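You operate a simulated robot arm through the tools that you are given. There is no shell and no other tool.

The job below is to be done with a simulated robot arm. You get a single attempt, and the scene is never put back.

TASK
Reseat the crooked piece in the tube grip, then clamp both ends.
Fine: open the lower lever, stand the piece straight on its stop, shut both levers and the guard.

It is judged by the outcome, as a careful person would: the job done as asked, and still so three seconds after it is handed in. It fails if anything else is knocked over, pushed out of place, dropped, spilled or broken.

THE ROBOT
A 7-joint arm with a two-finger parallel gripper, fixed in place. Base frame: the origin is on the floor under the middle of its stand, x ahead of it, y to its left, z up; the work surface is at about z = 76. Units: cm, degrees, N and s.
With the tool pointing down near the work surface it reaches from about 20 to 68 cm from the base axis. Its first joint turns from -66.0 to 66.0 degrees. Payload 2.4 kg.
The tool frame sits at the grasp point between the pads (the TCP): z along the fingers, y along the line on which they close. The tips reach 3 cm beyond it. The gripper opens to 9.4 cm. The fingers are 2.8 cm wide and 1 cm thick; the gripper's body (5 by 9.6 cm) begins 5.5 cm behind the TCP.
Orientation is that of the tool frame in the base frame, as [roll, pitch, yaw] about the fixed x, y, z axes, in that order (R = Rz(yaw) Ry(pitch) Rx(roll)). With the fingers straight down and closing along the base's y, the tool's x points along the base's -x, its y along +y and its z along -z.

THE INTERFACE
- The arm moves only by the tool drive_tool. Its argument "commands" is a list of rows, each a list of 7 numbers: the turn, a rotation vector about the tool's x, y, z in units of 90 degrees (1.0 is 90 degrees), then the shift along the tool's x, y, z in units of 200 mm (1.0 is 200 mm), then the finger opening in cm, from 0 to 9.4. In form: [[wx, wy, wz, dx, dy, dz, grip], ...]. A call has 1 to 20 rows; each row is the pose to reach, as a shift and turn from the pose commanded when the call began, along the tool's axes at that moment. A call with a number of a shift or a turn outside -1 to 1 is refused whole. Each row takes 0.2 s and may step no farther than 5 cm and 8.6 degrees from the row before; otherwise, or with a gripper value out of range, the whole call is refused. A pose out of reach is approached as far as the arm can. The call stops where the force on the tool passes 70 N (or 10 N more than at its start, if that is more) or the arm is blocked; 0.2 s more then pass. The fingers move at their own pace (about 15.3 cm/s each) and stop on an object; they squeeze with about 38 N. The grip force told is the motor's: it shows also when the fingers shut on nothing. Time passes only in rows, and 0.2 s behind the last, so rows that repeat a pose let the fingers close. It gives the time, the measured TCP pose, the force on the tool (base axes), the opening and the grip force at its end, in the units of the frame above (readings bear some noise), with the torque about the TCP (base axes, N m) and any sound that the robot's microphone picked up.
- Cameras (640 x 400 px; columns grow to the right, rows downward): "scene" is fixed at [5.48, 49.23, 145.16]; the picture's right is [-0.53, -0.85, 0.00], its down [-0.42, 0.26, -0.87] and it looks along [0.74, -0.46, -0.49] (base axes); focal length 248 px, centre (320, 200). "wrist" rides on the gripper at [7.6, 1.4, -10.3] in the tool frame; the picture's right is [-0.18, 0.98, 0.00], its down [-0.75, -0.14, -0.64] and it looks along [-0.63, -0.12, 0.77] (tool axes); focal length 243 px, centre (320, 200). There is no depth. A picture from a camera that has moved, and an enlarged one, comes with that camera's place and axes in the base frame and with its lens.
- snapshot(camera): a new picture of that camera. The clock stands still meanwhile.
- enlarge(camera, box): a new picture of the part [left, top, right, bottom] of that camera's present view, enlarged. The clock stands still meanwhile.
- close_job(): hands the job in; it is judged then, once.

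Places have to be worked out from the pictures, the camera data and where the tool is seen. Open the gripper and draw the arm clear of the work before you hand the job in, unless the task says otherwise.

The tools are called after "Call:" as a command line: name --pt "numbers of a row" for each row, then --argument value for the rest, lists and objects as JSON in quotes. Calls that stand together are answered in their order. drive_tool: Moves the arm, as the interface text tells. Its arguments: {"type":"object","properties":{"commands":{"type":"array"}},"required":["commands"]} The other tools are called the same way: snapshot (camera) takes a picture; enlarge (camera, box) takes an enlarged picture of a part of a camera's view; close_job () hands the job in.

At the start:

```text
time_s: 0.0
ee_pos: [27.84, 20.84, 135.34]
ee_rot: [179.9, 0.1, -180.0]
wrist_force: [-0.8, 0.2, 0.4]
torque: [0.02, -0.02, -0.02]
grip_width: 9.43
gripper_force: 0.1
```

scene: 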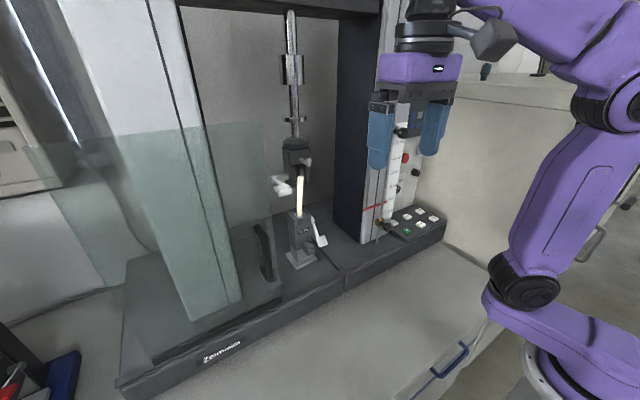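
wrist: 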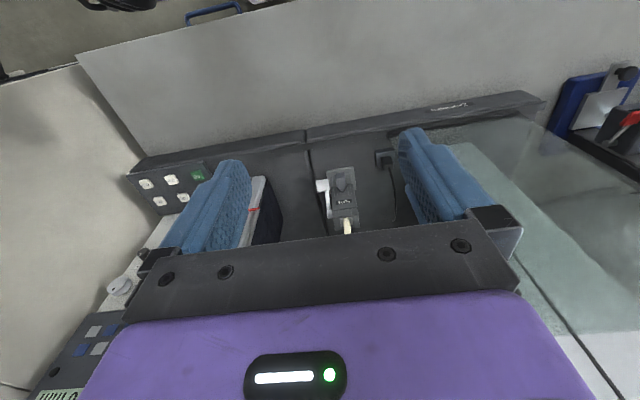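

The scene shows a testing machine with a lower grip holding a pale piece, levers, and a sliding/hinged transparent guard. I'll enlarge the views to see details before moving.

Call:
enlarge --camera "scene" --box '[240, 130, 360, 280]'

Call:
enlarge --camera "scene" --box '[220, 0, 380, 140]'

Call:
enlarge --camera "wrist" --box '[280, 130, 420, 240]'

Call:
enlarge --camera "scene" --box '[80, 100, 300, 380]'

```text
2.67 times, centred on (300, 205) of scene
camera zoom: at [5.48, 49.23, 145.16], right [-0.53, -0.85, 0.0], down [-0.42, 0.26, -0.87], along [0.74, -0.46, -0.49], focal length 661 px, centre (373, 187)
```

zoom: 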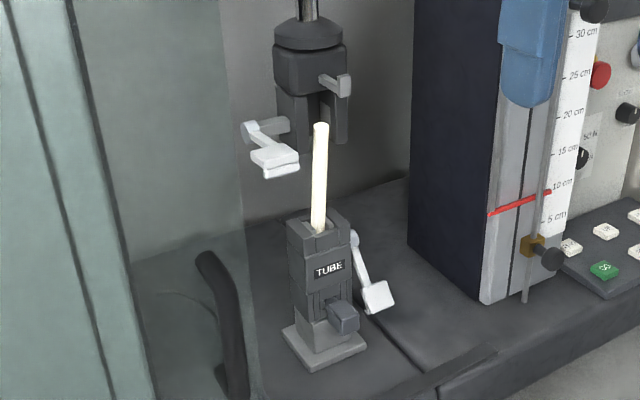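

```text
2.86 times, centred on (300, 70) of scene
camera zoom: at [5.48, 49.23, 145.16], right [-0.53, -0.85, 0.0], down [-0.42, 0.26, -0.87], along [0.74, -0.46, -0.49], focal length 709 px, centre (377, 571)
```

zoom: 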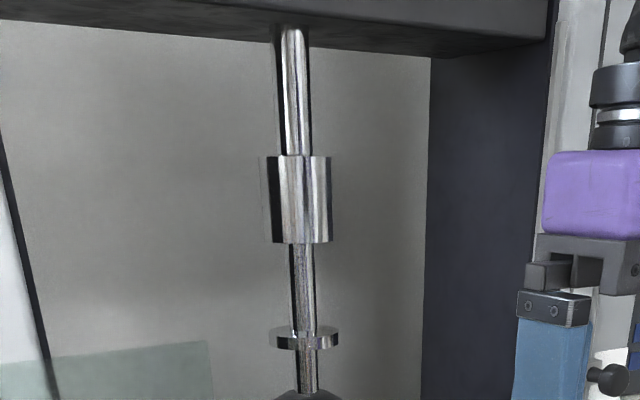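

```text
3.64 times, centred on (350, 185) of wrist
camera zoom: at [20.19, 22.27, 145.64], right [0.18, 0.98, 0.0], down [0.75, -0.14, 0.64], along [0.63, -0.12, -0.77], focal length 882 px, centre (211, 254)
```

zoom: 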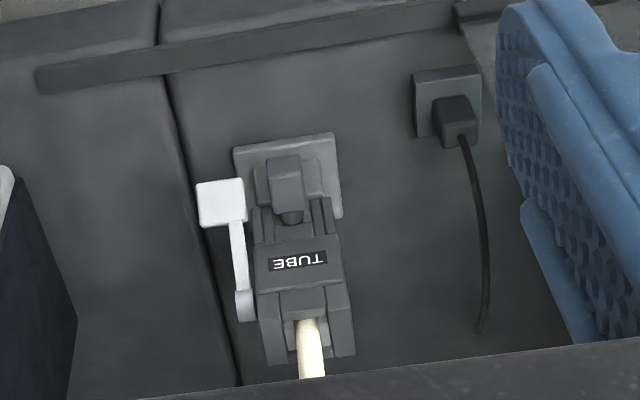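

```text
1.43 times, centred on (190, 240) of scene
camera zoom: at [5.48, 49.23, 145.16], right [-0.53, -0.85, 0.0], down [-0.42, 0.26, -0.87], along [0.74, -0.46, -0.49], focal length 354 px, centre (506, 143)
```

zoom: 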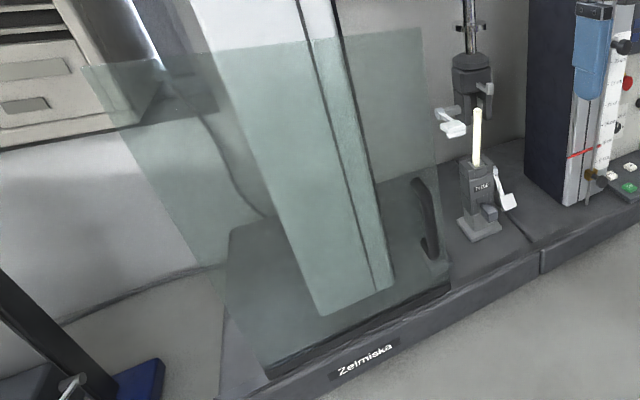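

The lower grip sits near (60, 21, 88–104), its white lever on the −y side; the upper lever is on the +y side. I'll zoom in further on the handle, levers and the wrist view before moving.

Call:
enlarge --camera "wrist" --box '[360, 130, 440, 230]'

Call:
enlarge --camera "scene" --box '[260, 130, 330, 200]'

Call:
enlarge --camera "scene" --box '[230, 200, 340, 290]'

Call:
enlarge --camera "wrist" --box '[310, 150, 370, 240]'

```text
4.00 times, centred on (400, 180) of wrist
camera zoom: at [20.19, 22.27, 145.64], right [0.18, 0.98, 0.0], down [0.75, -0.14, 0.64], along [0.63, -0.12, -0.77], focal length 970 px, centre (0, 280)
```

zoom: 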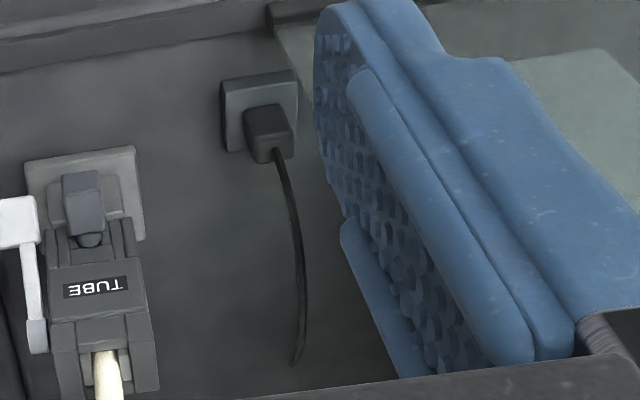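

```text
5.71 times, centred on (295, 165) of scene
camera zoom: at [5.48, 49.23, 145.16], right [-0.53, -0.85, 0.0], down [-0.42, 0.26, -0.87], along [0.74, -0.46, -0.49], focal length 1417 px, centre (463, 400)
```

zoom: 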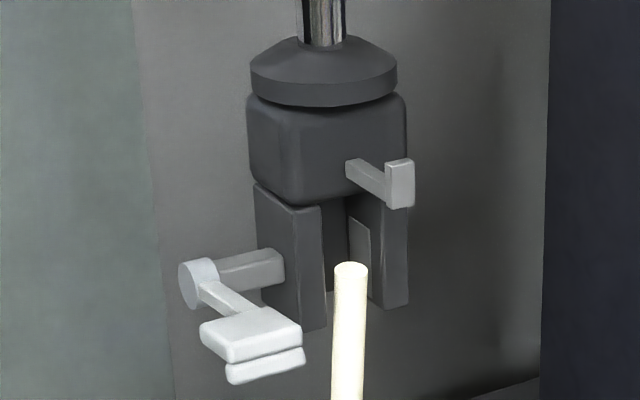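

```text
4.44 times, centred on (285, 245) of scene
camera zoom: at [5.48, 49.23, 145.16], right [-0.53, -0.85, 0.0], down [-0.42, 0.26, -0.87], along [0.74, -0.46, -0.49], focal length 1102 px, centre (476, 0)
```

zoom: 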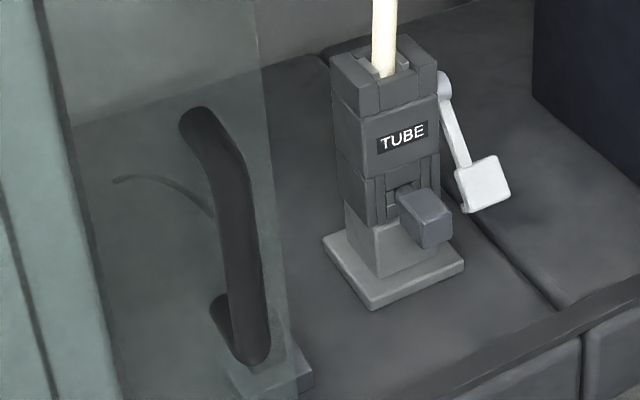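

```text
4.44 times, centred on (340, 195) of wrist
camera zoom: at [20.19, 22.27, 145.64], right [0.18, 0.98, 0.0], down [0.75, -0.14, 0.64], along [0.63, -0.12, -0.77], focal length 1078 px, centre (231, 222)
```

zoom: 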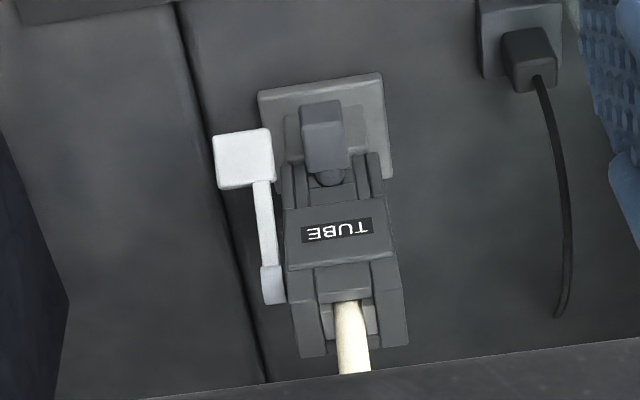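

The picture shows the tube leaning in the lower grip's slot, the lower lever hanging on the −y side and the upper lever sticking forward on the +y side. I'll tilt the tool 45° forward and move down so the wrist camera looks level at both grips.

Call:
drive_tool --pt "0 -0.0833 0 -0.05 0 0.15 9.4" --pt "0 -0.1667 0 -0.1 0 0.3 9.4" --pt "0 -0.25 0 -0.15 0 0.45 9.4" --pt "0 -0.3333 0 -0.2 0 0.6 9.4" --pt "0 -0.4167 0 -0.25 0 0.75 9.4" --pt "0 -0.5 0 -0.3 0 0.9 9.4"

```text
time_s: 1.4
ee_pos: [33.9, 20.82, 117.32]
ee_rot: [179.8, 45.2, 179.9]
wrist_force: [0.3, 0.2, -0.1]
torque: [-0.01, 0.01, 0.0]
grip_width: 9.39
gripper_force: 0.0
```

The arm is now tilted 45° at (33.9, 20.8, 117.3). I'll look at the grips from here.

Call:
snapshot --camera "wrist"

Call:
snapshot --camera "scene"

```text
taken
camera wrist: at [21.21, 22.23, 119.27], right [0.13, 0.98, 0.13], down [0.08, -0.14, 0.99], along [0.99, -0.12, -0.09], focal length 243 px, centre (320, 200)
```

wrist: 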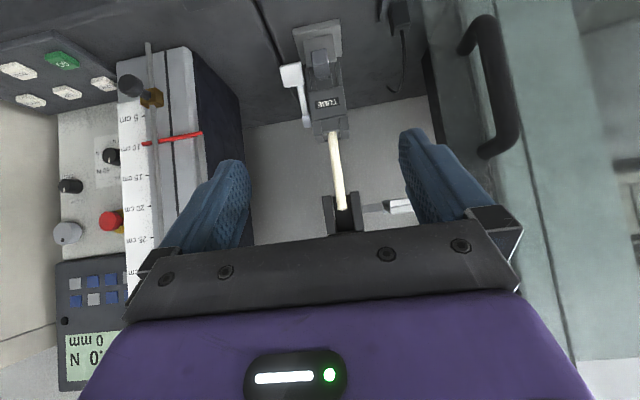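

```text
taken
```

scene: 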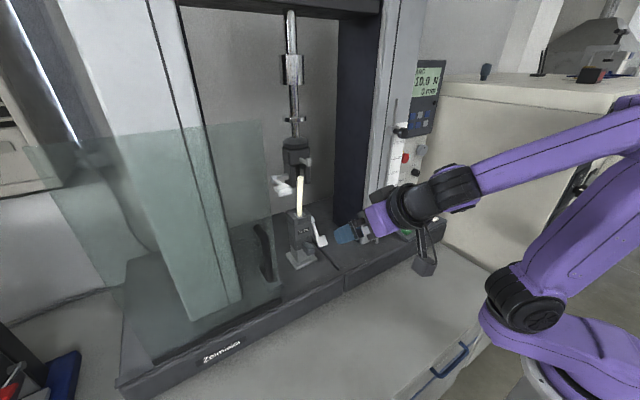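

I see both grips upside-down in the wrist view; the tube's top lands between the upper jaws but leans. I'll enlarge these regions.

Call:
enlarge --camera "wrist" --box '[260, 10, 420, 130]'

Call:
enlarge --camera "wrist" --box '[260, 110, 420, 240]'

Call:
enlarge --camera "wrist" --box '[400, 0, 600, 180]'

```text
3.33 times, centred on (340, 70) of wrist
camera zoom: at [21.21, 22.23, 119.27], right [0.13, 0.98, 0.13], down [0.08, -0.14, 0.99], along [0.99, -0.12, -0.09], focal length 809 px, centre (253, 633)
```

zoom: 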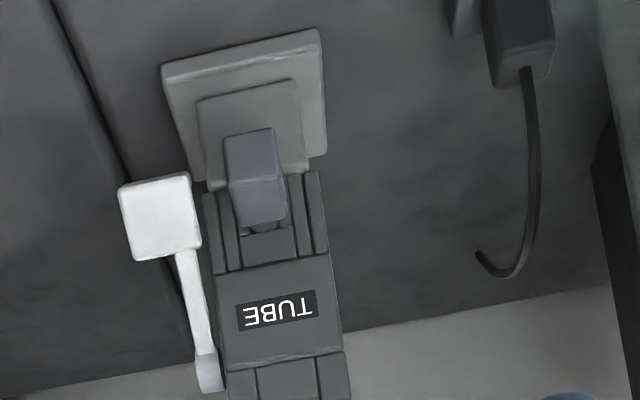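

```text
3.08 times, centred on (340, 175) of wrist
camera zoom: at [21.21, 22.23, 119.27], right [0.13, 0.98, 0.13], down [0.08, -0.14, 0.99], along [0.99, -0.12, -0.09], focal length 746 px, centre (258, 277)
```

zoom: 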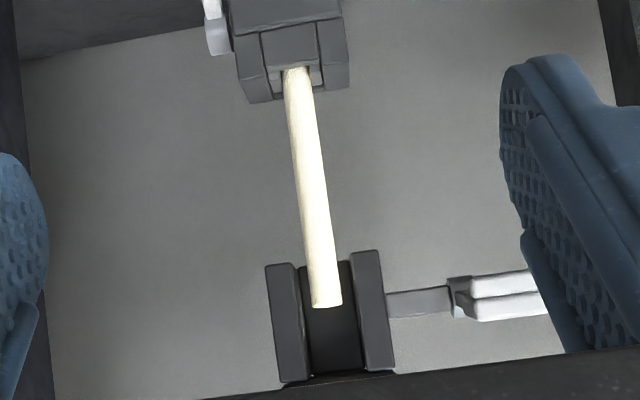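

```text
2.22 times, centred on (500, 90) of wrist
camera zoom: at [21.21, 22.23, 119.27], right [0.13, 0.98, 0.13], down [0.08, -0.14, 0.99], along [0.99, -0.12, -0.09], focal length 539 px, centre (-80, 444)
```

zoom: 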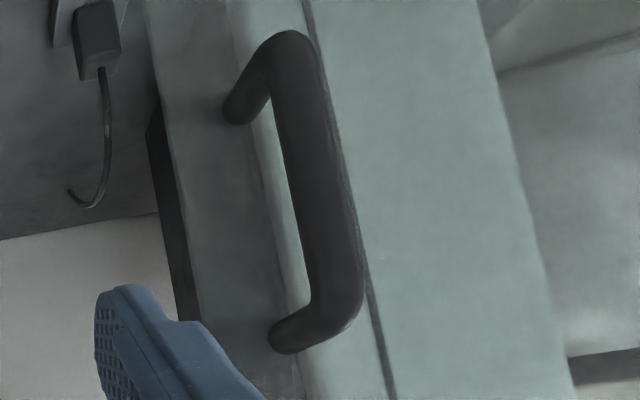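

Tube: from about (62.4, 21.2, 103.8) at the grip mouth to (60.8, 21.1, 117.5) at its top, so it leans some 6–7° toward the robot. Lower lever pivot is near (61, 17, 102), pad near (57, 16.2, 95.6). I'll level the tool (pointing +x) and move in front of the lower lever at a safe stand-off.

Call:
drive_tool --pt "0 -0.0833 0 0.0123 -0.0417 0.1296 9.4" --pt "0 -0.1667 0 0.0245 -0.0833 0.2592 9.4" --pt "0 -0.25 0 0.0368 -0.125 0.3888 9.4" --pt "0 -0.3333 0 0.049 -0.1667 0.5183 9.4" --pt "0 -0.4167 0 0.0613 -0.2083 0.6479 9.4" --pt "0 -0.5 0 0.0735 -0.25 0.7775 9.4"

```text
time_s: 2.8
ee_pos: [43.98, 16.21, 105.3]
ee_rot: [42.8, 89.7, 43.1]
wrist_force: [-0.4, 0.4, 0.5]
torque: [0.02, -0.02, -0.06]
grip_width: 9.38
gripper_force: 0.0
```

The tool is now horizontal at (44, 16.2, 105.3). Next I roll it −90° about its own axis so the fingers stack vertically with the camera on the −y side.

Call:
drive_tool --pt "0 0 -0.0909 0 0 0 9.4" --pt "0 0 -0.1818 0 0 0 9.4" --pt "0 0 -0.2727 0 0 0 9.4" --pt "0 0 -0.3636 0 0 0 9.4" --pt "0 0 -0.4545 0 0 0 9.4" --pt "0 0 -0.5455 0 0 0 9.4" --pt "0 0 -0.6364 0 0 0 9.4" --pt "0 0 -0.7273 0 0 0 9.4" --pt "0 0 -0.8182 0 0 0 9.4" --pt "0 0 -0.9091 0 0 0 9.4" --pt "0 0 -1.0 0 0 0 9.4"

Call:
snapshot --camera "wrist"

Call:
snapshot --camera "scene"

```text
time_s: 5.2
ee_pos: [43.73, 15.8, 105.3]
ee_rot: [-90.0, -0.1, -89.9]
wrist_force: [-0.7, -0.1, -0.6]
torque: [-0.01, 0.03, 0.02]
grip_width: 9.41
gripper_force: 0.1
```

```text
taken
camera wrist: at [33.59, 8.3, 103.94], right [0.0, 0.18, -0.98], down [-0.64, 0.75, 0.14], along [0.77, 0.63, 0.12], focal length 243 px, centre (320, 200)
```

wrist: 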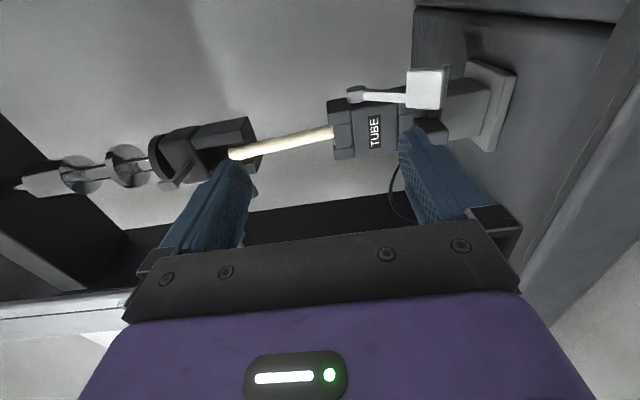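

```text
taken
```

scene: 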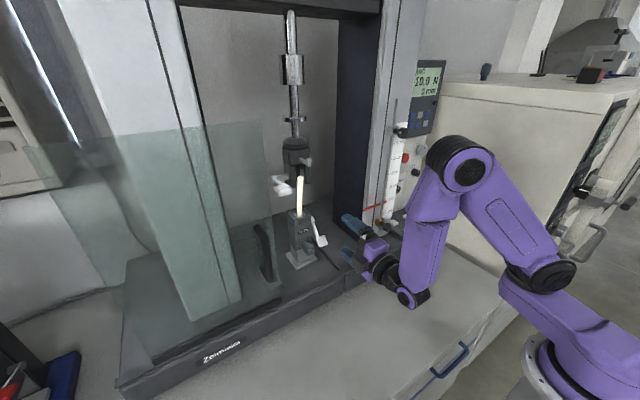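

The roll worked; image right is now world-down. I'll enlarge the lower grip and lever region from this side view.

Call:
enlarge --camera "wrist" --box '[310, 50, 530, 190]'

Call:
enlarge --camera "wrist" --box '[130, 90, 350, 220]'

```text
2.86 times, centred on (420, 120) of wrist
camera zoom: at [33.59, 8.3, 103.94], right [0.0, 0.18, -0.98], down [-0.64, 0.75, 0.14], along [0.77, 0.63, 0.12], focal length 693 px, centre (34, 429)
```

zoom: 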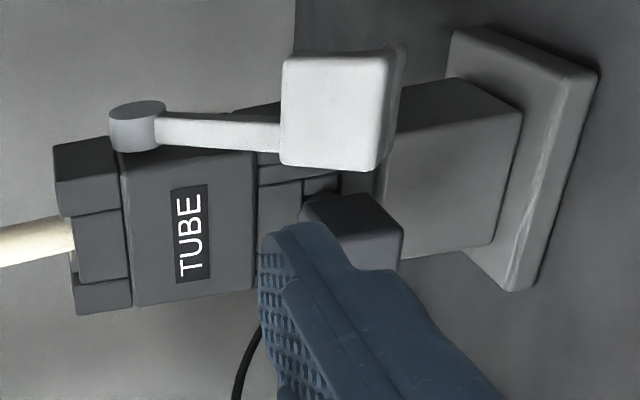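

```text
2.91 times, centred on (240, 155) of wrist
camera zoom: at [33.59, 8.3, 103.94], right [0.0, 0.18, -0.98], down [-0.64, 0.75, 0.14], along [0.77, 0.63, 0.12], focal length 706 px, centre (553, 331)
```

zoom: 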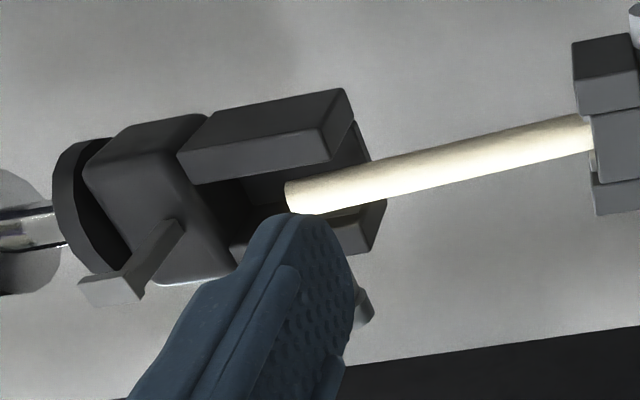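

The pad spans about y 14.6–18, z 94–97.4, at x≈57. I'll lower the open gripper so its lower finger slides in beneath the pad (inner face near z≈92.5), first descending in front and then moving forward.

Call:
drive_tool --pt "0 0 0 0 0.135 0 9.4" --pt "0 0 0 0 0.27 0 9.4" --pt "0 0 0 0 0.405 0 9.4" --pt "0 0 0 0 0.405 0.12 9.4" --pt "0 0 0 0 0.405 0.24 9.4" --pt "0 0 0 0 0.405 0.34 9.4"

Call:
snapshot --camera "wrist"

Call:
enlarge --camera "scene" --box '[250, 170, 410, 290]'

```text
time_s: 6.6
ee_pos: [50.69, 16.07, 97.39]
ee_rot: [-89.9, 0.0, -90.1]
wrist_force: [0.4, -0.2, 0.0]
torque: [0.01, 0.01, 0.03]
grip_width: 9.41
gripper_force: 0.1
```

```text
taken
camera wrist: at [40.43, 8.47, 95.84], right [0.0, 0.19, -0.98], down [-0.64, 0.75, 0.14], along [0.77, 0.63, 0.12], focal length 243 px, centre (320, 200)
```

wrist: 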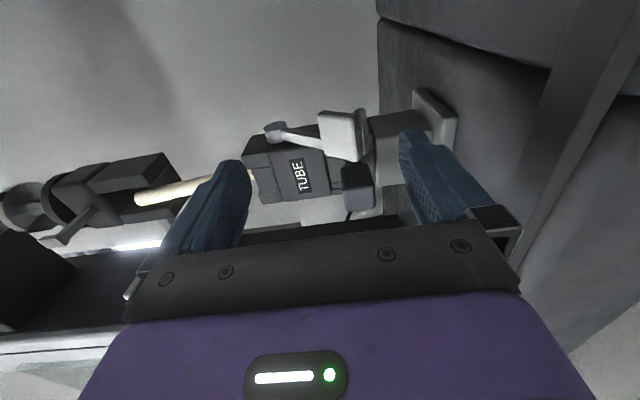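

```text
3.33 times, centred on (330, 230) of scene
camera zoom: at [5.48, 49.23, 145.16], right [-0.53, -0.85, 0.0], down [-0.42, 0.26, -0.87], along [0.74, -0.46, -0.49], focal length 827 px, centre (287, 100)
```

zoom: 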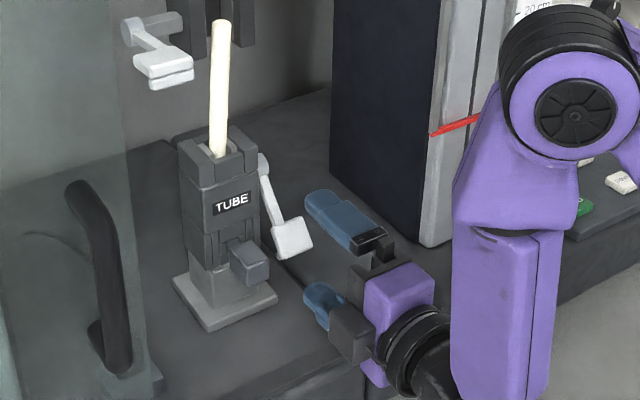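

The fingers bracket the pad vertically as intended. I'll enlarge to check the pad's lower edge against the lower finger before sliding in.

Call:
enlarge --camera "wrist" --box '[230, 80, 480, 230]'

```text
2.56 times, centred on (355, 155) of wrist
camera zoom: at [40.43, 8.47, 95.84], right [0.0, 0.19, -0.98], down [-0.64, 0.75, 0.14], along [0.77, 0.63, 0.12], focal length 621 px, centre (230, 315)
```

zoom: 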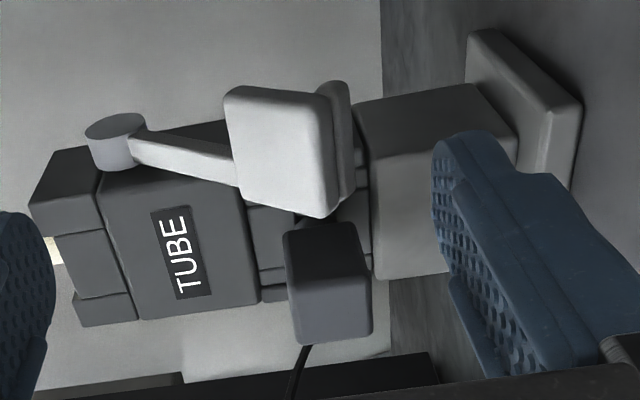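

The pad's bottom edge is at about z≈93.9 and the finger's inner face at ≈92.7, so there's ~1.2 cm clearance. I'll advance 4.6 cm to put the lower finger under the pad.

Call:
drive_tool --pt "0 0 0 0 0 0.08 9.4" --pt "0 0 0 0 0 0.16 9.4" --pt "0 0 0 0 0 0.23 9.4"

Call:
snapshot --camera "wrist"

Call:
enlarge --camera "scene" --box '[250, 170, 410, 290]'

```text
time_s: 7.4
ee_pos: [55.38, 16.0, 97.16]
ee_rot: [-89.9, 0.1, -90.0]
wrist_force: [0.8, -0.6, -0.7]
torque: [-0.01, 0.02, -0.01]
grip_width: 9.38
gripper_force: 0.1
```

```text
taken
camera wrist: at [45.13, 8.33, 95.83], right [0.0, 0.19, -0.98], down [-0.64, 0.75, 0.14], along [0.77, 0.63, 0.12], focal length 243 px, centre (320, 200)
```

wrist: 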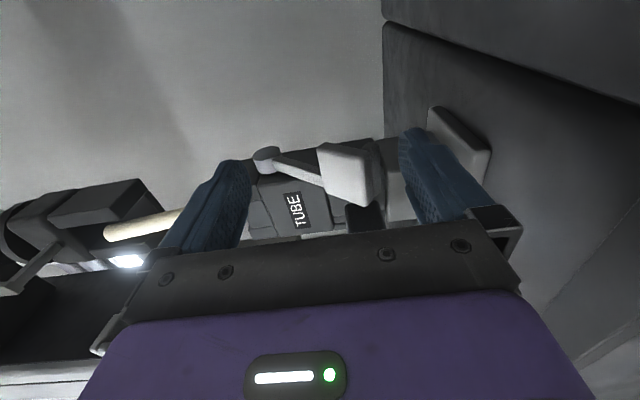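

```text
3.33 times, centred on (330, 230) of scene
camera zoom: at [5.48, 49.23, 145.16], right [-0.53, -0.85, 0.0], down [-0.42, 0.26, -0.87], along [0.74, -0.46, -0.49], focal length 827 px, centre (287, 100)
```

zoom: 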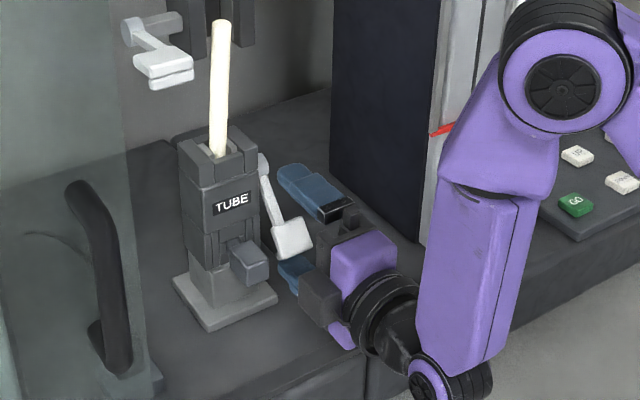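

The lower finger is under the pad. I lift slowly by 4 cm to see how the lever responds.

Call:
drive_tool --pt "0 0 0 0 -0.025 0 9.4" --pt "0 0 0 0 -0.05 0 9.4" --pt "0 0 0 0 -0.075 0 9.4" --pt "0 0 0 0 -0.1 0 9.4" --pt "0 0 0 0 -0.125 0 9.4" --pt "0 0 0 0 -0.15 0 9.4" --pt "0 0 0 0 -0.175 0 9.4" --pt "0 0 0 0 -0.2 0 9.4"

Call:
snapshot --camera "wrist"

Call:
enlarge --camera "scene" --box '[250, 170, 410, 290]'

```text
time_s: 9.2
ee_pos: [55.11, 15.85, 100.65]
ee_rot: [-91.3, -0.4, -89.7]
wrist_force: [-33.4, -4.7, -29.7]
torque: [-0.47, 1.65, 0.56]
grip_width: 9.43
gripper_force: 0.2
```

```text
taken
camera wrist: at [44.71, 8.22, 99.5], right [-0.02, 0.18, -0.98], down [-0.64, 0.75, 0.15], along [0.77, 0.63, 0.1], focal length 243 px, centre (320, 200)
```

wrist: 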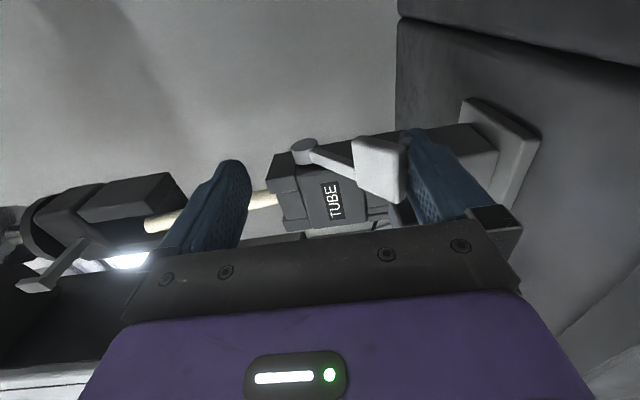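

```text
3.33 times, centred on (330, 230) of scene
camera zoom: at [5.44, 49.24, 145.16], right [-0.53, -0.85, 0.0], down [-0.42, 0.26, -0.87], along [0.74, -0.46, -0.49], focal length 827 px, centre (287, 100)
```

zoom: 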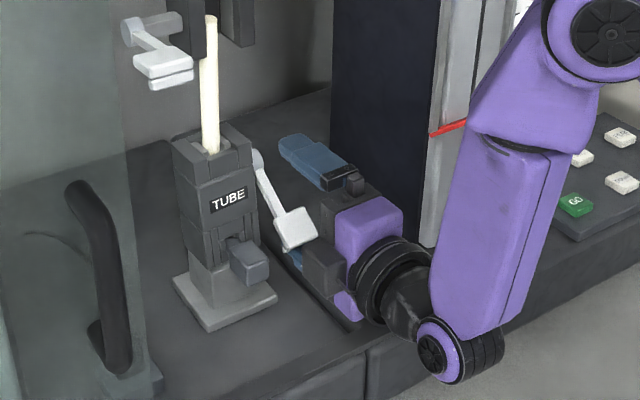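

The tool is pushing the lever +x as well as up (friction of the pad edge on the finger), and the grip body looks slightly tilted. I'll relieve this by pulling back toward −x along the pad's arc, without lifting further.

Call:
drive_tool --pt "0 0 0 0 0 -0.0125 9.4" --pt "0 0 0 0 0 -0.025 9.4" --pt "0 0 0 0 0 -0.0375 9.4" --pt "0 0 0 0 0 -0.05 9.4" --pt "0 0 0 0 0 -0.0625 9.4"

Call:
snapshot --camera "wrist"

Call:
enlarge --camera "scene" --box '[250, 170, 410, 290]'

```text
time_s: 10.4
ee_pos: [54.08, 15.95, 101.42]
ee_rot: [-89.6, 0.3, -90.1]
wrist_force: [-5.3, -3.0, -3.9]
torque: [-0.19, 0.24, 0.04]
grip_width: 9.38
gripper_force: 0.1
```

```text
taken
camera wrist: at [43.79, 8.31, 99.93], right [0.01, 0.19, -0.98], down [-0.64, 0.75, 0.14], along [0.77, 0.63, 0.13], focal length 243 px, centre (320, 200)
```

wrist: 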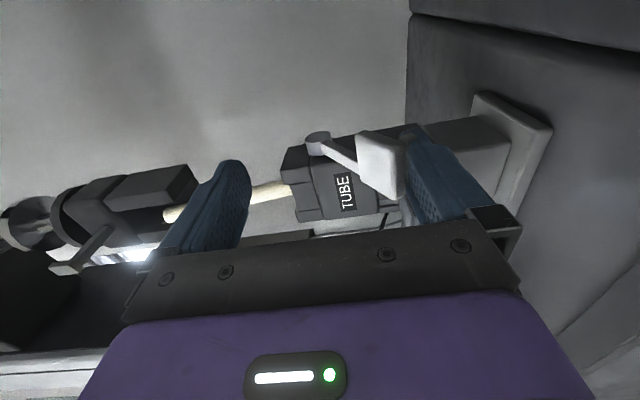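

```text
3.33 times, centred on (330, 230) of scene
camera zoom: at [5.48, 49.23, 145.16], right [-0.53, -0.85, 0.0], down [-0.42, 0.26, -0.87], along [0.74, -0.46, -0.49], focal length 827 px, centre (287, 100)
```

zoom: 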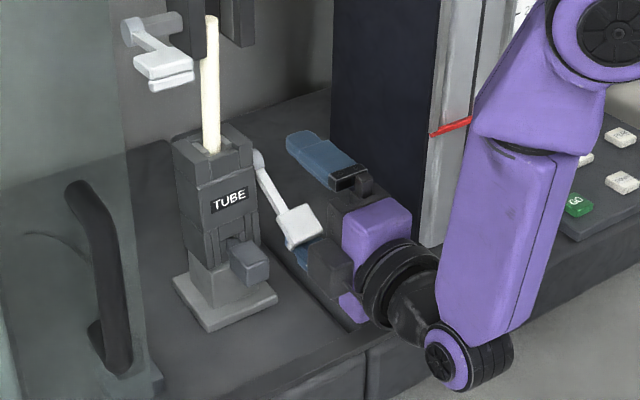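

The force dropped to a few newtons. I want to verify whether the grip body tilted, so I'll enlarge both views.

Call:
enlarge --camera "scene" --box '[270, 170, 340, 280]'

Call:
enlarge --camera "wrist" --box '[270, 70, 570, 240]'

```text
3.64 times, centred on (305, 225) of scene
camera zoom: at [5.48, 49.23, 145.16], right [-0.53, -0.85, 0.0], down [-0.42, 0.26, -0.87], along [0.74, -0.46, -0.49], focal length 902 px, centre (374, 109)
```

zoom: 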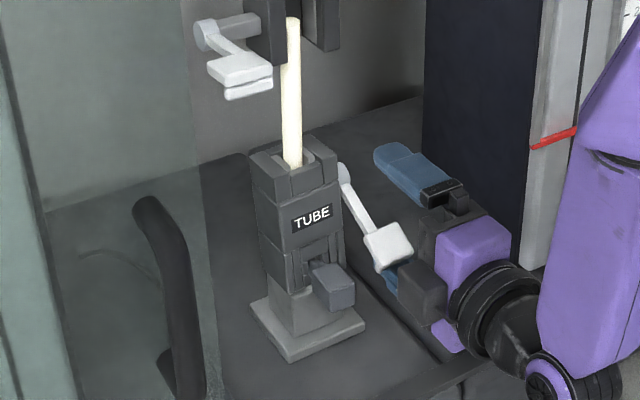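

```text
2.13 times, centred on (420, 155) of wrist
camera zoom: at [43.79, 8.31, 99.93], right [0.01, 0.19, -0.98], down [-0.64, 0.75, 0.14], along [0.77, 0.63, 0.13], focal length 518 px, centre (107, 296)
```

zoom: 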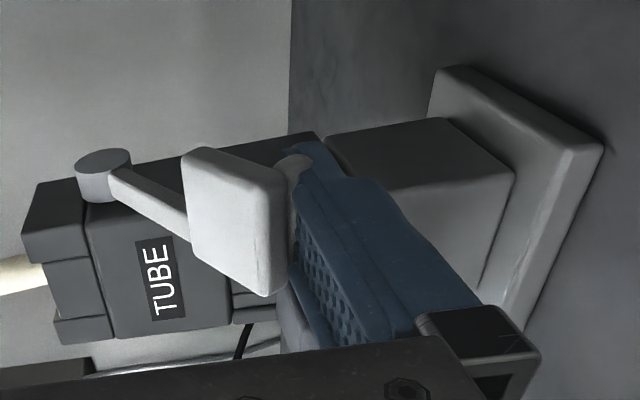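

The grip body leans back ~6° on its lower block (it seems pinned with some play), while the lever has rotated to about 34° below horizontal. I'll keep raising the pad along its arc, with a bit of extra pull toward −x so friction doesn't push the body back.

Call:
drive_tool --pt "0 0 0 0 -0.015 -0.0125 9.4" --pt "0 0 0 0 -0.03 -0.025 9.4" --pt "0 0 0 0 -0.045 -0.035 9.4" --pt "0 0 0 0 -0.06 -0.045 9.4" --pt "0 0 0 0 -0.075 -0.0525 9.4" --pt "0 0 0 0 -0.09 -0.06 9.4" --pt "0 0 0 0 -0.105 -0.065 9.4"

Call:
snapshot --camera "wrist"

Call:
enlarge --camera "scene" --box '[270, 170, 340, 280]'

```text
time_s: 12.0
ee_pos: [52.67, 16.01, 103.33]
ee_rot: [-89.9, 0.1, -90.1]
wrist_force: [-1.3, -0.2, -0.6]
torque: [-0.01, 0.07, -0.01]
grip_width: 9.4
gripper_force: 0.0
```

```text
taken
camera wrist: at [42.41, 8.3, 101.98], right [0.0, 0.19, -0.98], down [-0.64, 0.75, 0.14], along [0.77, 0.63, 0.12], focal length 243 px, centre (320, 200)
```

wrist: 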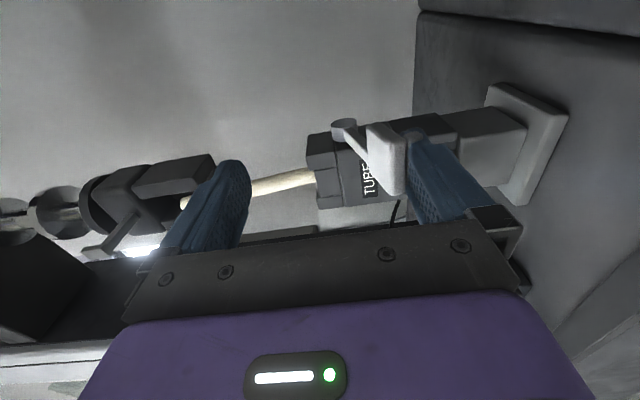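

```text
3.64 times, centred on (305, 225) of scene
camera zoom: at [5.48, 49.23, 145.16], right [-0.53, -0.85, 0.0], down [-0.42, 0.26, -0.87], along [0.74, -0.46, -0.49], focal length 902 px, centre (374, 109)
```

zoom: 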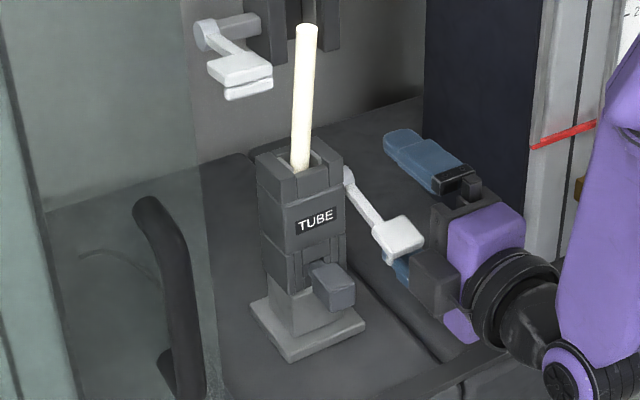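

The body sprang back upright and forces are near zero; the lever is about 20° below horizontal. I continue lifting along the arc to about horizontal.

Call:
drive_tool --pt "0 0 0 0 -0.02 -0.0075 9.4" --pt "0 0 0 0 -0.04 -0.014 9.4" --pt "0 0 0 0 -0.06 -0.02 9.4" --pt "0 0 0 0 -0.08 -0.025 9.4" --pt "0 0 0 0 -0.1 -0.029 9.4" --pt "0 0 0 0 -0.12 -0.032 9.4" --pt "0 0 0 0 -0.135 -0.034 9.4"

Call:
snapshot --camera "wrist"

Call:
enlarge --camera "scene" --box '[270, 170, 340, 280]'

```text
time_s: 13.6
ee_pos: [52.07, 15.87, 106.07]
ee_rot: [-89.8, 0.1, -90.0]
wrist_force: [-0.2, 1.2, -1.0]
torque: [0.0, 0.0, -0.02]
grip_width: 9.4
gripper_force: 0.1
```

```text
taken
camera wrist: at [41.75, 8.31, 104.64], right [0.0, 0.19, -0.98], down [-0.64, 0.75, 0.14], along [0.77, 0.63, 0.12], focal length 243 px, centre (320, 200)
```

wrist: 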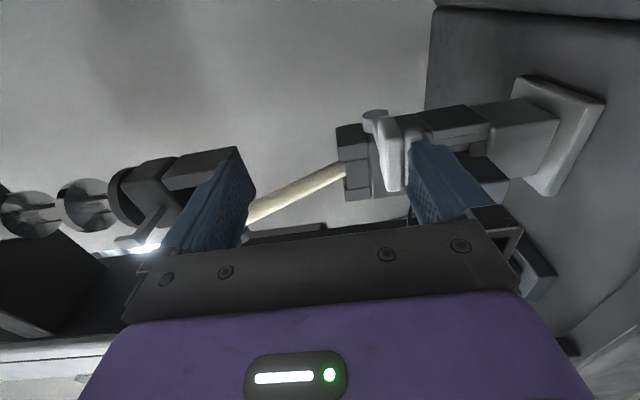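

```text
3.64 times, centred on (305, 225) of scene
camera zoom: at [5.48, 49.24, 145.16], right [-0.53, -0.85, 0.0], down [-0.42, 0.26, -0.87], along [0.74, -0.46, -0.49], focal length 902 px, centre (374, 109)
```

zoom: 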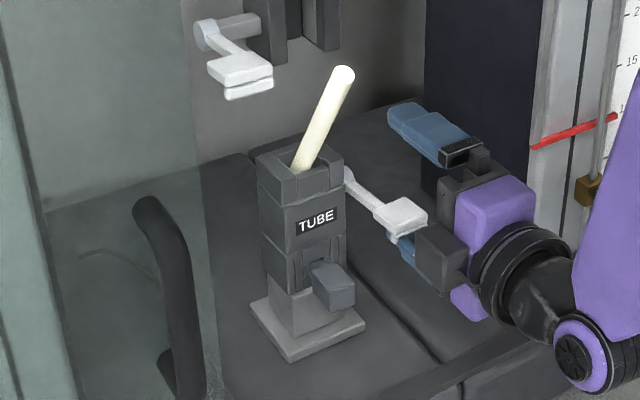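

The tube was released and now leans ~29° toward the robot, still held in the slot mouth at y≈21; it isn't touching my fingers. The lever is near horizontal, roughly parallel to the open upper lever; I'll nudge it up slightly to check for its end stop.

Call:
drive_tool --pt "0 0 0 0 -0.01 0 9.4" --pt "0 0 0 0 -0.02 0 9.4" --pt "0 0 0 0 -0.03 0 9.4" --pt "0 0 0 0 -0.04 0 9.4"

Call:
enlarge --camera "scene" --box '[270, 140, 350, 260]'

Call:
enlarge --camera "wrist" --box '[230, 80, 540, 240]'

```text
time_s: 14.6
ee_pos: [51.97, 16.04, 106.8]
ee_rot: [-89.9, 0.1, -90.1]
wrist_force: [0.0, 0.2, -1.9]
torque: [-0.04, 0.06, -0.02]
grip_width: 9.38
gripper_force: 0.0
```

```text
3.33 times, centred on (310, 200) of scene
camera zoom: at [5.48, 49.24, 145.15], right [-0.53, -0.85, 0.0], down [-0.42, 0.26, -0.87], along [0.74, -0.46, -0.49], focal length 827 px, centre (353, 200)
```

zoom: 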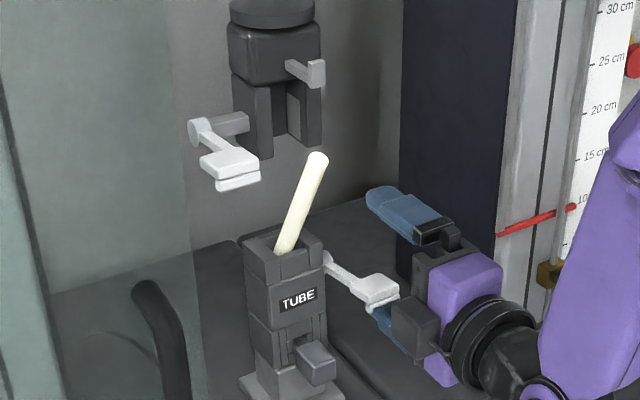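

```text
2.06 times, centred on (385, 160) of wrist
camera zoom: at [41.7, 8.29, 105.42], right [0.0, 0.19, -0.98], down [-0.64, 0.75, 0.14], along [0.77, 0.63, 0.12], focal length 501 px, centre (186, 283)
```

zoom: 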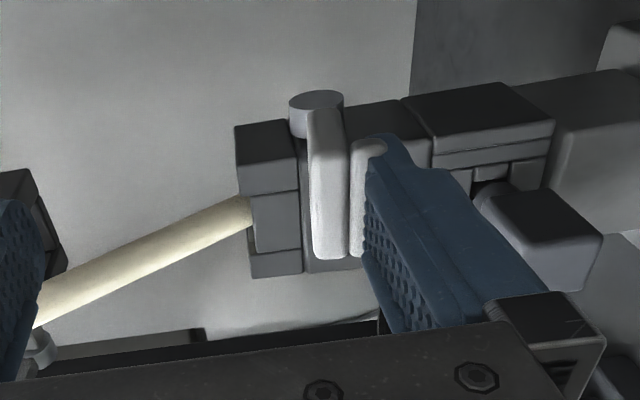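

The lever now rests about horizontal, matching the open upper lever, and the piece is loose, leaning on the slot's front. I'll lower the finger slightly off the pad and back straight out toward −x.

Call:
drive_tool --pt "0 0 0 0 0.02 0 9.4" --pt "0 0 0 0 0.045 0 9.4" --pt "0 0 0 0 0.045 -0.06 9.4" --pt "0 0 0 0 0.045 -0.16 9.4" --pt "0 0 0 0 0.045 -0.28 9.4" --pt "0 0 0 0 0.045 -0.42 9.4"

Call:
enlarge --camera "scene" --box '[270, 140, 350, 260]'

Call:
snapshot --camera "wrist"

```text
time_s: 16.0
ee_pos: [43.68, 16.04, 105.84]
ee_rot: [-89.9, 0.1, -90.1]
wrist_force: [1.3, -0.4, -0.3]
torque: [0.03, -0.03, 0.01]
grip_width: 9.4
gripper_force: 0.0
```

```text
3.33 times, centred on (310, 200) of scene
camera zoom: at [5.48, 49.23, 145.16], right [-0.53, -0.85, 0.0], down [-0.42, 0.26, -0.87], along [0.74, -0.46, -0.49], focal length 827 px, centre (353, 200)
```

zoom: 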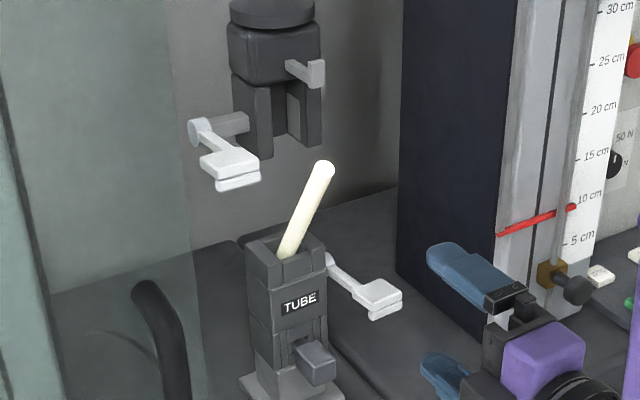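

```text
taken
camera wrist: at [33.35, 8.37, 104.46], right [0.0, 0.19, -0.98], down [-0.64, 0.75, 0.14], along [0.77, 0.63, 0.12], focal length 243 px, centre (320, 200)
```

wrist: 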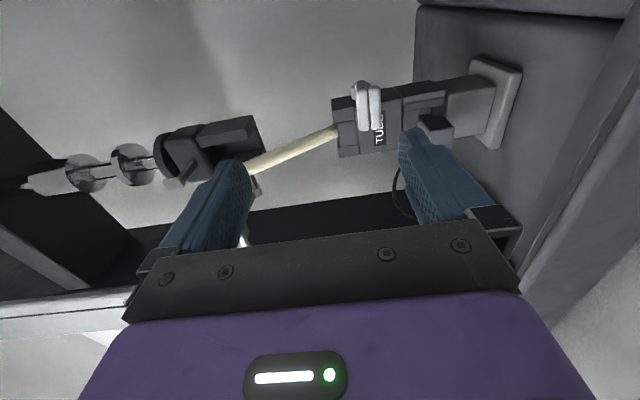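

The lever stays up on its own. Now I'll roll the tool back +90° (camera below) while moving to (40, 21, 112), clear of everything.

Call:
drive_tool --pt "0 0 0.0909 -0.0227 -0.0273 -0.018 9.4" --pt "0 0 0.1818 -0.0455 -0.0545 -0.036 9.4" --pt "0 0 0.2727 -0.0682 -0.0818 -0.055 9.4" --pt "0 0 0.3636 -0.0909 -0.109 -0.073 9.4" --pt "0 0 0.4545 -0.1136 -0.136 -0.091 9.4" --pt "0 0 0.5455 -0.1364 -0.164 -0.109 9.4" --pt "0 0 0.6364 -0.159 -0.191 -0.127 9.4" --pt "0 0 0.7273 -0.182 -0.218 -0.145 9.4" --pt "0 0 0.8182 -0.2045 -0.2455 -0.164 9.4" --pt "0 0 0.9091 -0.227 -0.273 -0.182 9.4" --pt "0 0 1.0 -0.25 -0.3 -0.2 9.4"

Call:
snapshot --camera "wrist"

Call:
enlarge --camera "scene" --box '[270, 140, 350, 260]'

```text
time_s: 18.4
ee_pos: [39.66, 20.87, 111.94]
ee_rot: [75.8, 89.7, 75.8]
wrist_force: [0.1, -0.1, 0.0]
torque: [0.0, 0.03, -0.01]
grip_width: 9.43
gripper_force: 0.0
```

```text
taken
camera wrist: at [29.32, 22.36, 104.31], right [0.0, 0.98, 0.19], down [-0.64, -0.15, 0.75], along [0.77, -0.12, 0.63], focal length 243 px, centre (320, 200)
```

wrist: 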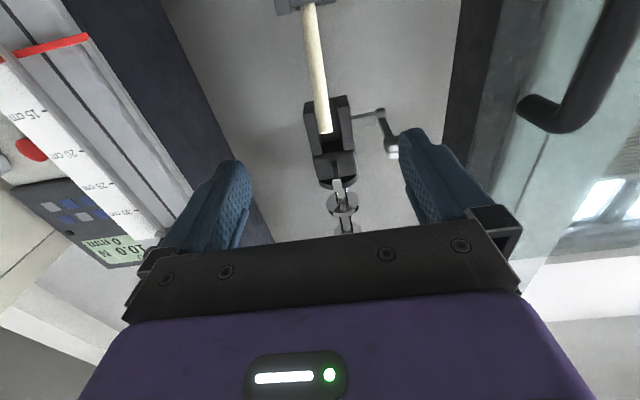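

```text
3.33 times, centred on (310, 200) of scene
camera zoom: at [5.48, 49.23, 145.16], right [-0.53, -0.85, 0.0], down [-0.42, 0.26, -0.87], along [0.74, -0.46, -0.49], focal length 827 px, centre (353, 200)
```

zoom: 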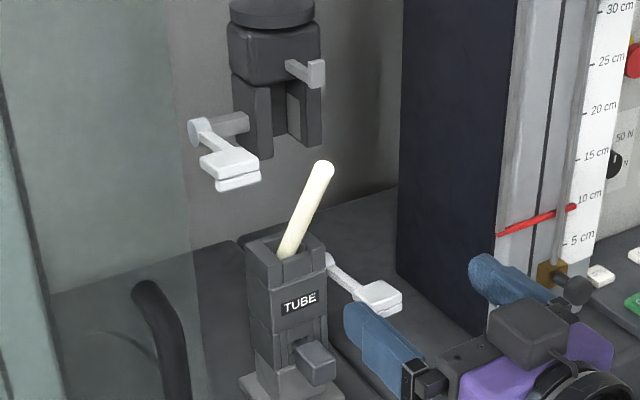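

The tube is steady. I want to see into the slot from above before grasping, so I'll tip the tool down and raise it for a look.

Call:
drive_tool --pt "0 0.0909 0 -0.082 0 0.018 9.4" --pt "0 0.1818 0 -0.164 0 0.036 9.4" --pt "0 0.2727 0 -0.245 0 0.055 9.4" --pt "0 0.3636 0 -0.327 0 0.073 9.4" --pt "0 0.4545 0 -0.409 0 0.091 9.4" --pt "0 0.5455 0 -0.491 0 0.109 9.4" --pt "0 0.6364 0 -0.573 0 0.127 9.4" --pt "0 0.7273 0 -0.655 0 0.145 9.4" --pt "0 0.8182 0 -0.736 0 0.164 9.4" --pt "0 0.9091 0 -0.818 0 0.182 9.4" --pt "0 1.0 0 -0.9 0 0.2 9.4"

Call:
snapshot --camera "wrist"

```text
time_s: 20.8
ee_pos: [43.67, 21.01, 129.8]
ee_rot: [179.8, -0.1, -179.9]
wrist_force: [-0.6, -0.7, 0.0]
torque: [0.0, 0.01, -0.02]
grip_width: 9.38
gripper_force: 0.1
```

```text
taken
camera wrist: at [36.01, 22.33, 140.2], right [0.18, 0.98, 0.0], down [0.75, -0.14, 0.64], along [0.63, -0.12, -0.77], focal length 243 px, centre (320, 200)
```

wrist: 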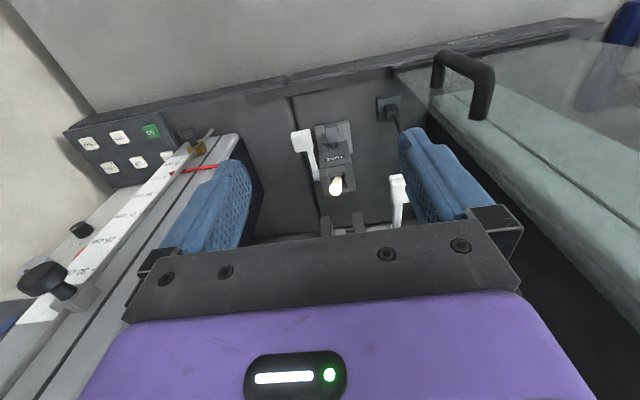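

This gives a top view down into the slot and both levers. I'll enlarge it.

Call:
enlarge --camera "wrist" --box '[280, 110, 410, 245]'

Call:
enlarge --camera "wrist" --box '[310, 150, 370, 210]'

```text
2.96 times, centred on (345, 178) of wrist
camera zoom: at [36.01, 22.33, 140.2], right [0.18, 0.98, 0.0], down [0.75, -0.14, 0.64], along [0.63, -0.12, -0.77], focal length 719 px, centre (246, 267)
```

zoom: 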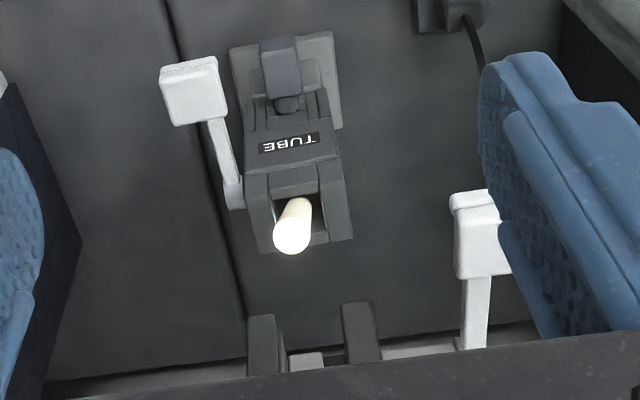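

```text
6.67 times, centred on (340, 180) of wrist
camera zoom: at [36.01, 22.33, 140.2], right [0.18, 0.98, 0.0], down [0.75, -0.14, 0.64], along [0.63, -0.12, -0.77], focal length 1618 px, centre (187, 333)
```

zoom: 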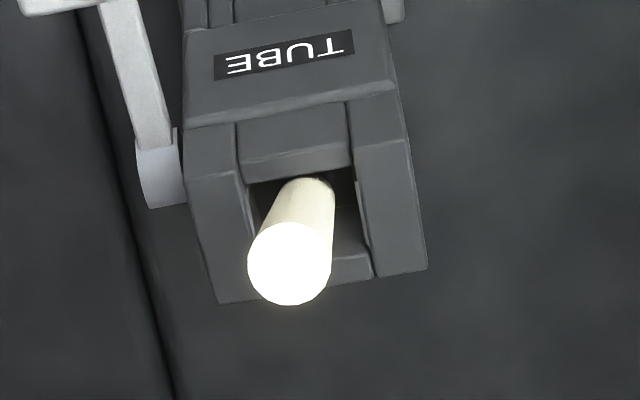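

The slot is a ~2.9 cm square well, x 60.7–63.6, y 19.4–22.3 (centre ≈62.15, 20.9), and the tube is ~1.65 cm thick with its top at about (55.3, 20.9, 115.2). I'll return to horizontal in front of it, then grasp the tube at about z=109.5 with the tool pointing slightly up.

Call:
drive_tool --pt "0 -0.0909 0 0.009 0 0.086 7" --pt "0 -0.1818 0 0.018 0 0.173 7" --pt "0 -0.2727 0 0.027 0 0.259 7" --pt "0 -0.3636 0 0.036 0 0.345 7" --pt "0 -0.4545 0 0.045 0 0.432 7" --pt "0 -0.5455 0 0.055 0 0.518 7" --pt "0 -0.6364 0 0.064 0 0.605 7" --pt "0 -0.7273 0 0.073 0 0.691 7" --pt "0 -0.8182 0 0.082 0 0.777 7" --pt "0 -0.9091 0 0.091 0 0.864 7" --pt "0 -1.0 0 0.1 0 0.95 7"

```text
time_s: 23.2
ee_pos: [41.87, 21.01, 110.9]
ee_rot: [28.0, 89.8, 28.2]
wrist_force: [-0.3, 0.4, 0.5]
torque: [0.01, -0.01, 0.02]
grip_width: 6.98
gripper_force: 0.0
```

Tool is horizontal at (41.9, 21.0, 110.9), fingers at 7 cm. I tip it 10° up and move to (48.5, 21, 107.8), ready to slide onto the tube.

Call:
drive_tool --pt "0 -0.037 0 0.052 0 0.11 6.5" --pt "0 -0.074 0 0.103 0 0.22 6.5" --pt "0 -0.111 0 0.155 0 0.33 6.5"

Call:
snapshot --camera "wrist"

Call:
enlarge --camera "scene" --box '[250, 140, 370, 260]'

```text
time_s: 24.0
ee_pos: [48.27, 21.05, 107.93]
ee_rot: [0.8, 79.9, 0.8]
wrist_force: [0.1, 0.5, -0.3]
torque: [-0.03, -0.04, -0.04]
grip_width: 6.49
gripper_force: 0.0
```

```text
taken
camera wrist: at [39.49, 22.51, 98.65], right [-0.03, 0.98, 0.18], down [-0.76, -0.14, 0.63], along [0.64, -0.12, 0.76], focal length 243 px, centre (320, 200)
```

wrist: 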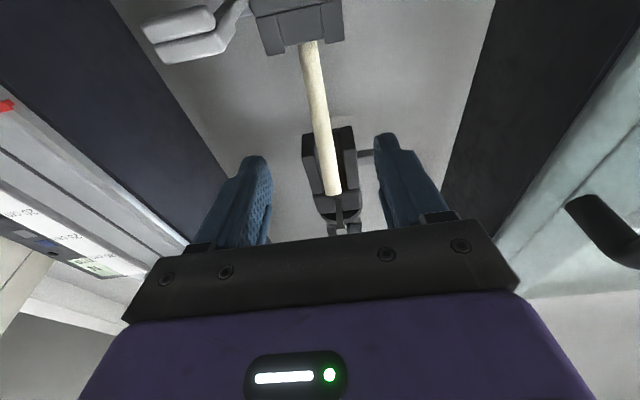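

```text
3.33 times, centred on (310, 200) of scene
camera zoom: at [5.48, 49.23, 145.16], right [-0.53, -0.85, 0.0], down [-0.42, 0.26, -0.87], along [0.74, -0.46, -0.49], focal length 827 px, centre (353, 200)
```

zoom: 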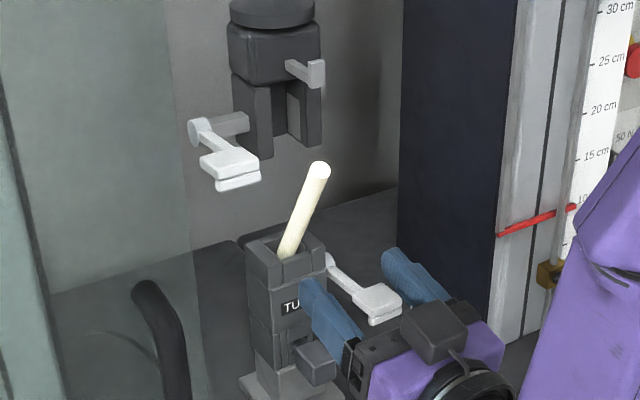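

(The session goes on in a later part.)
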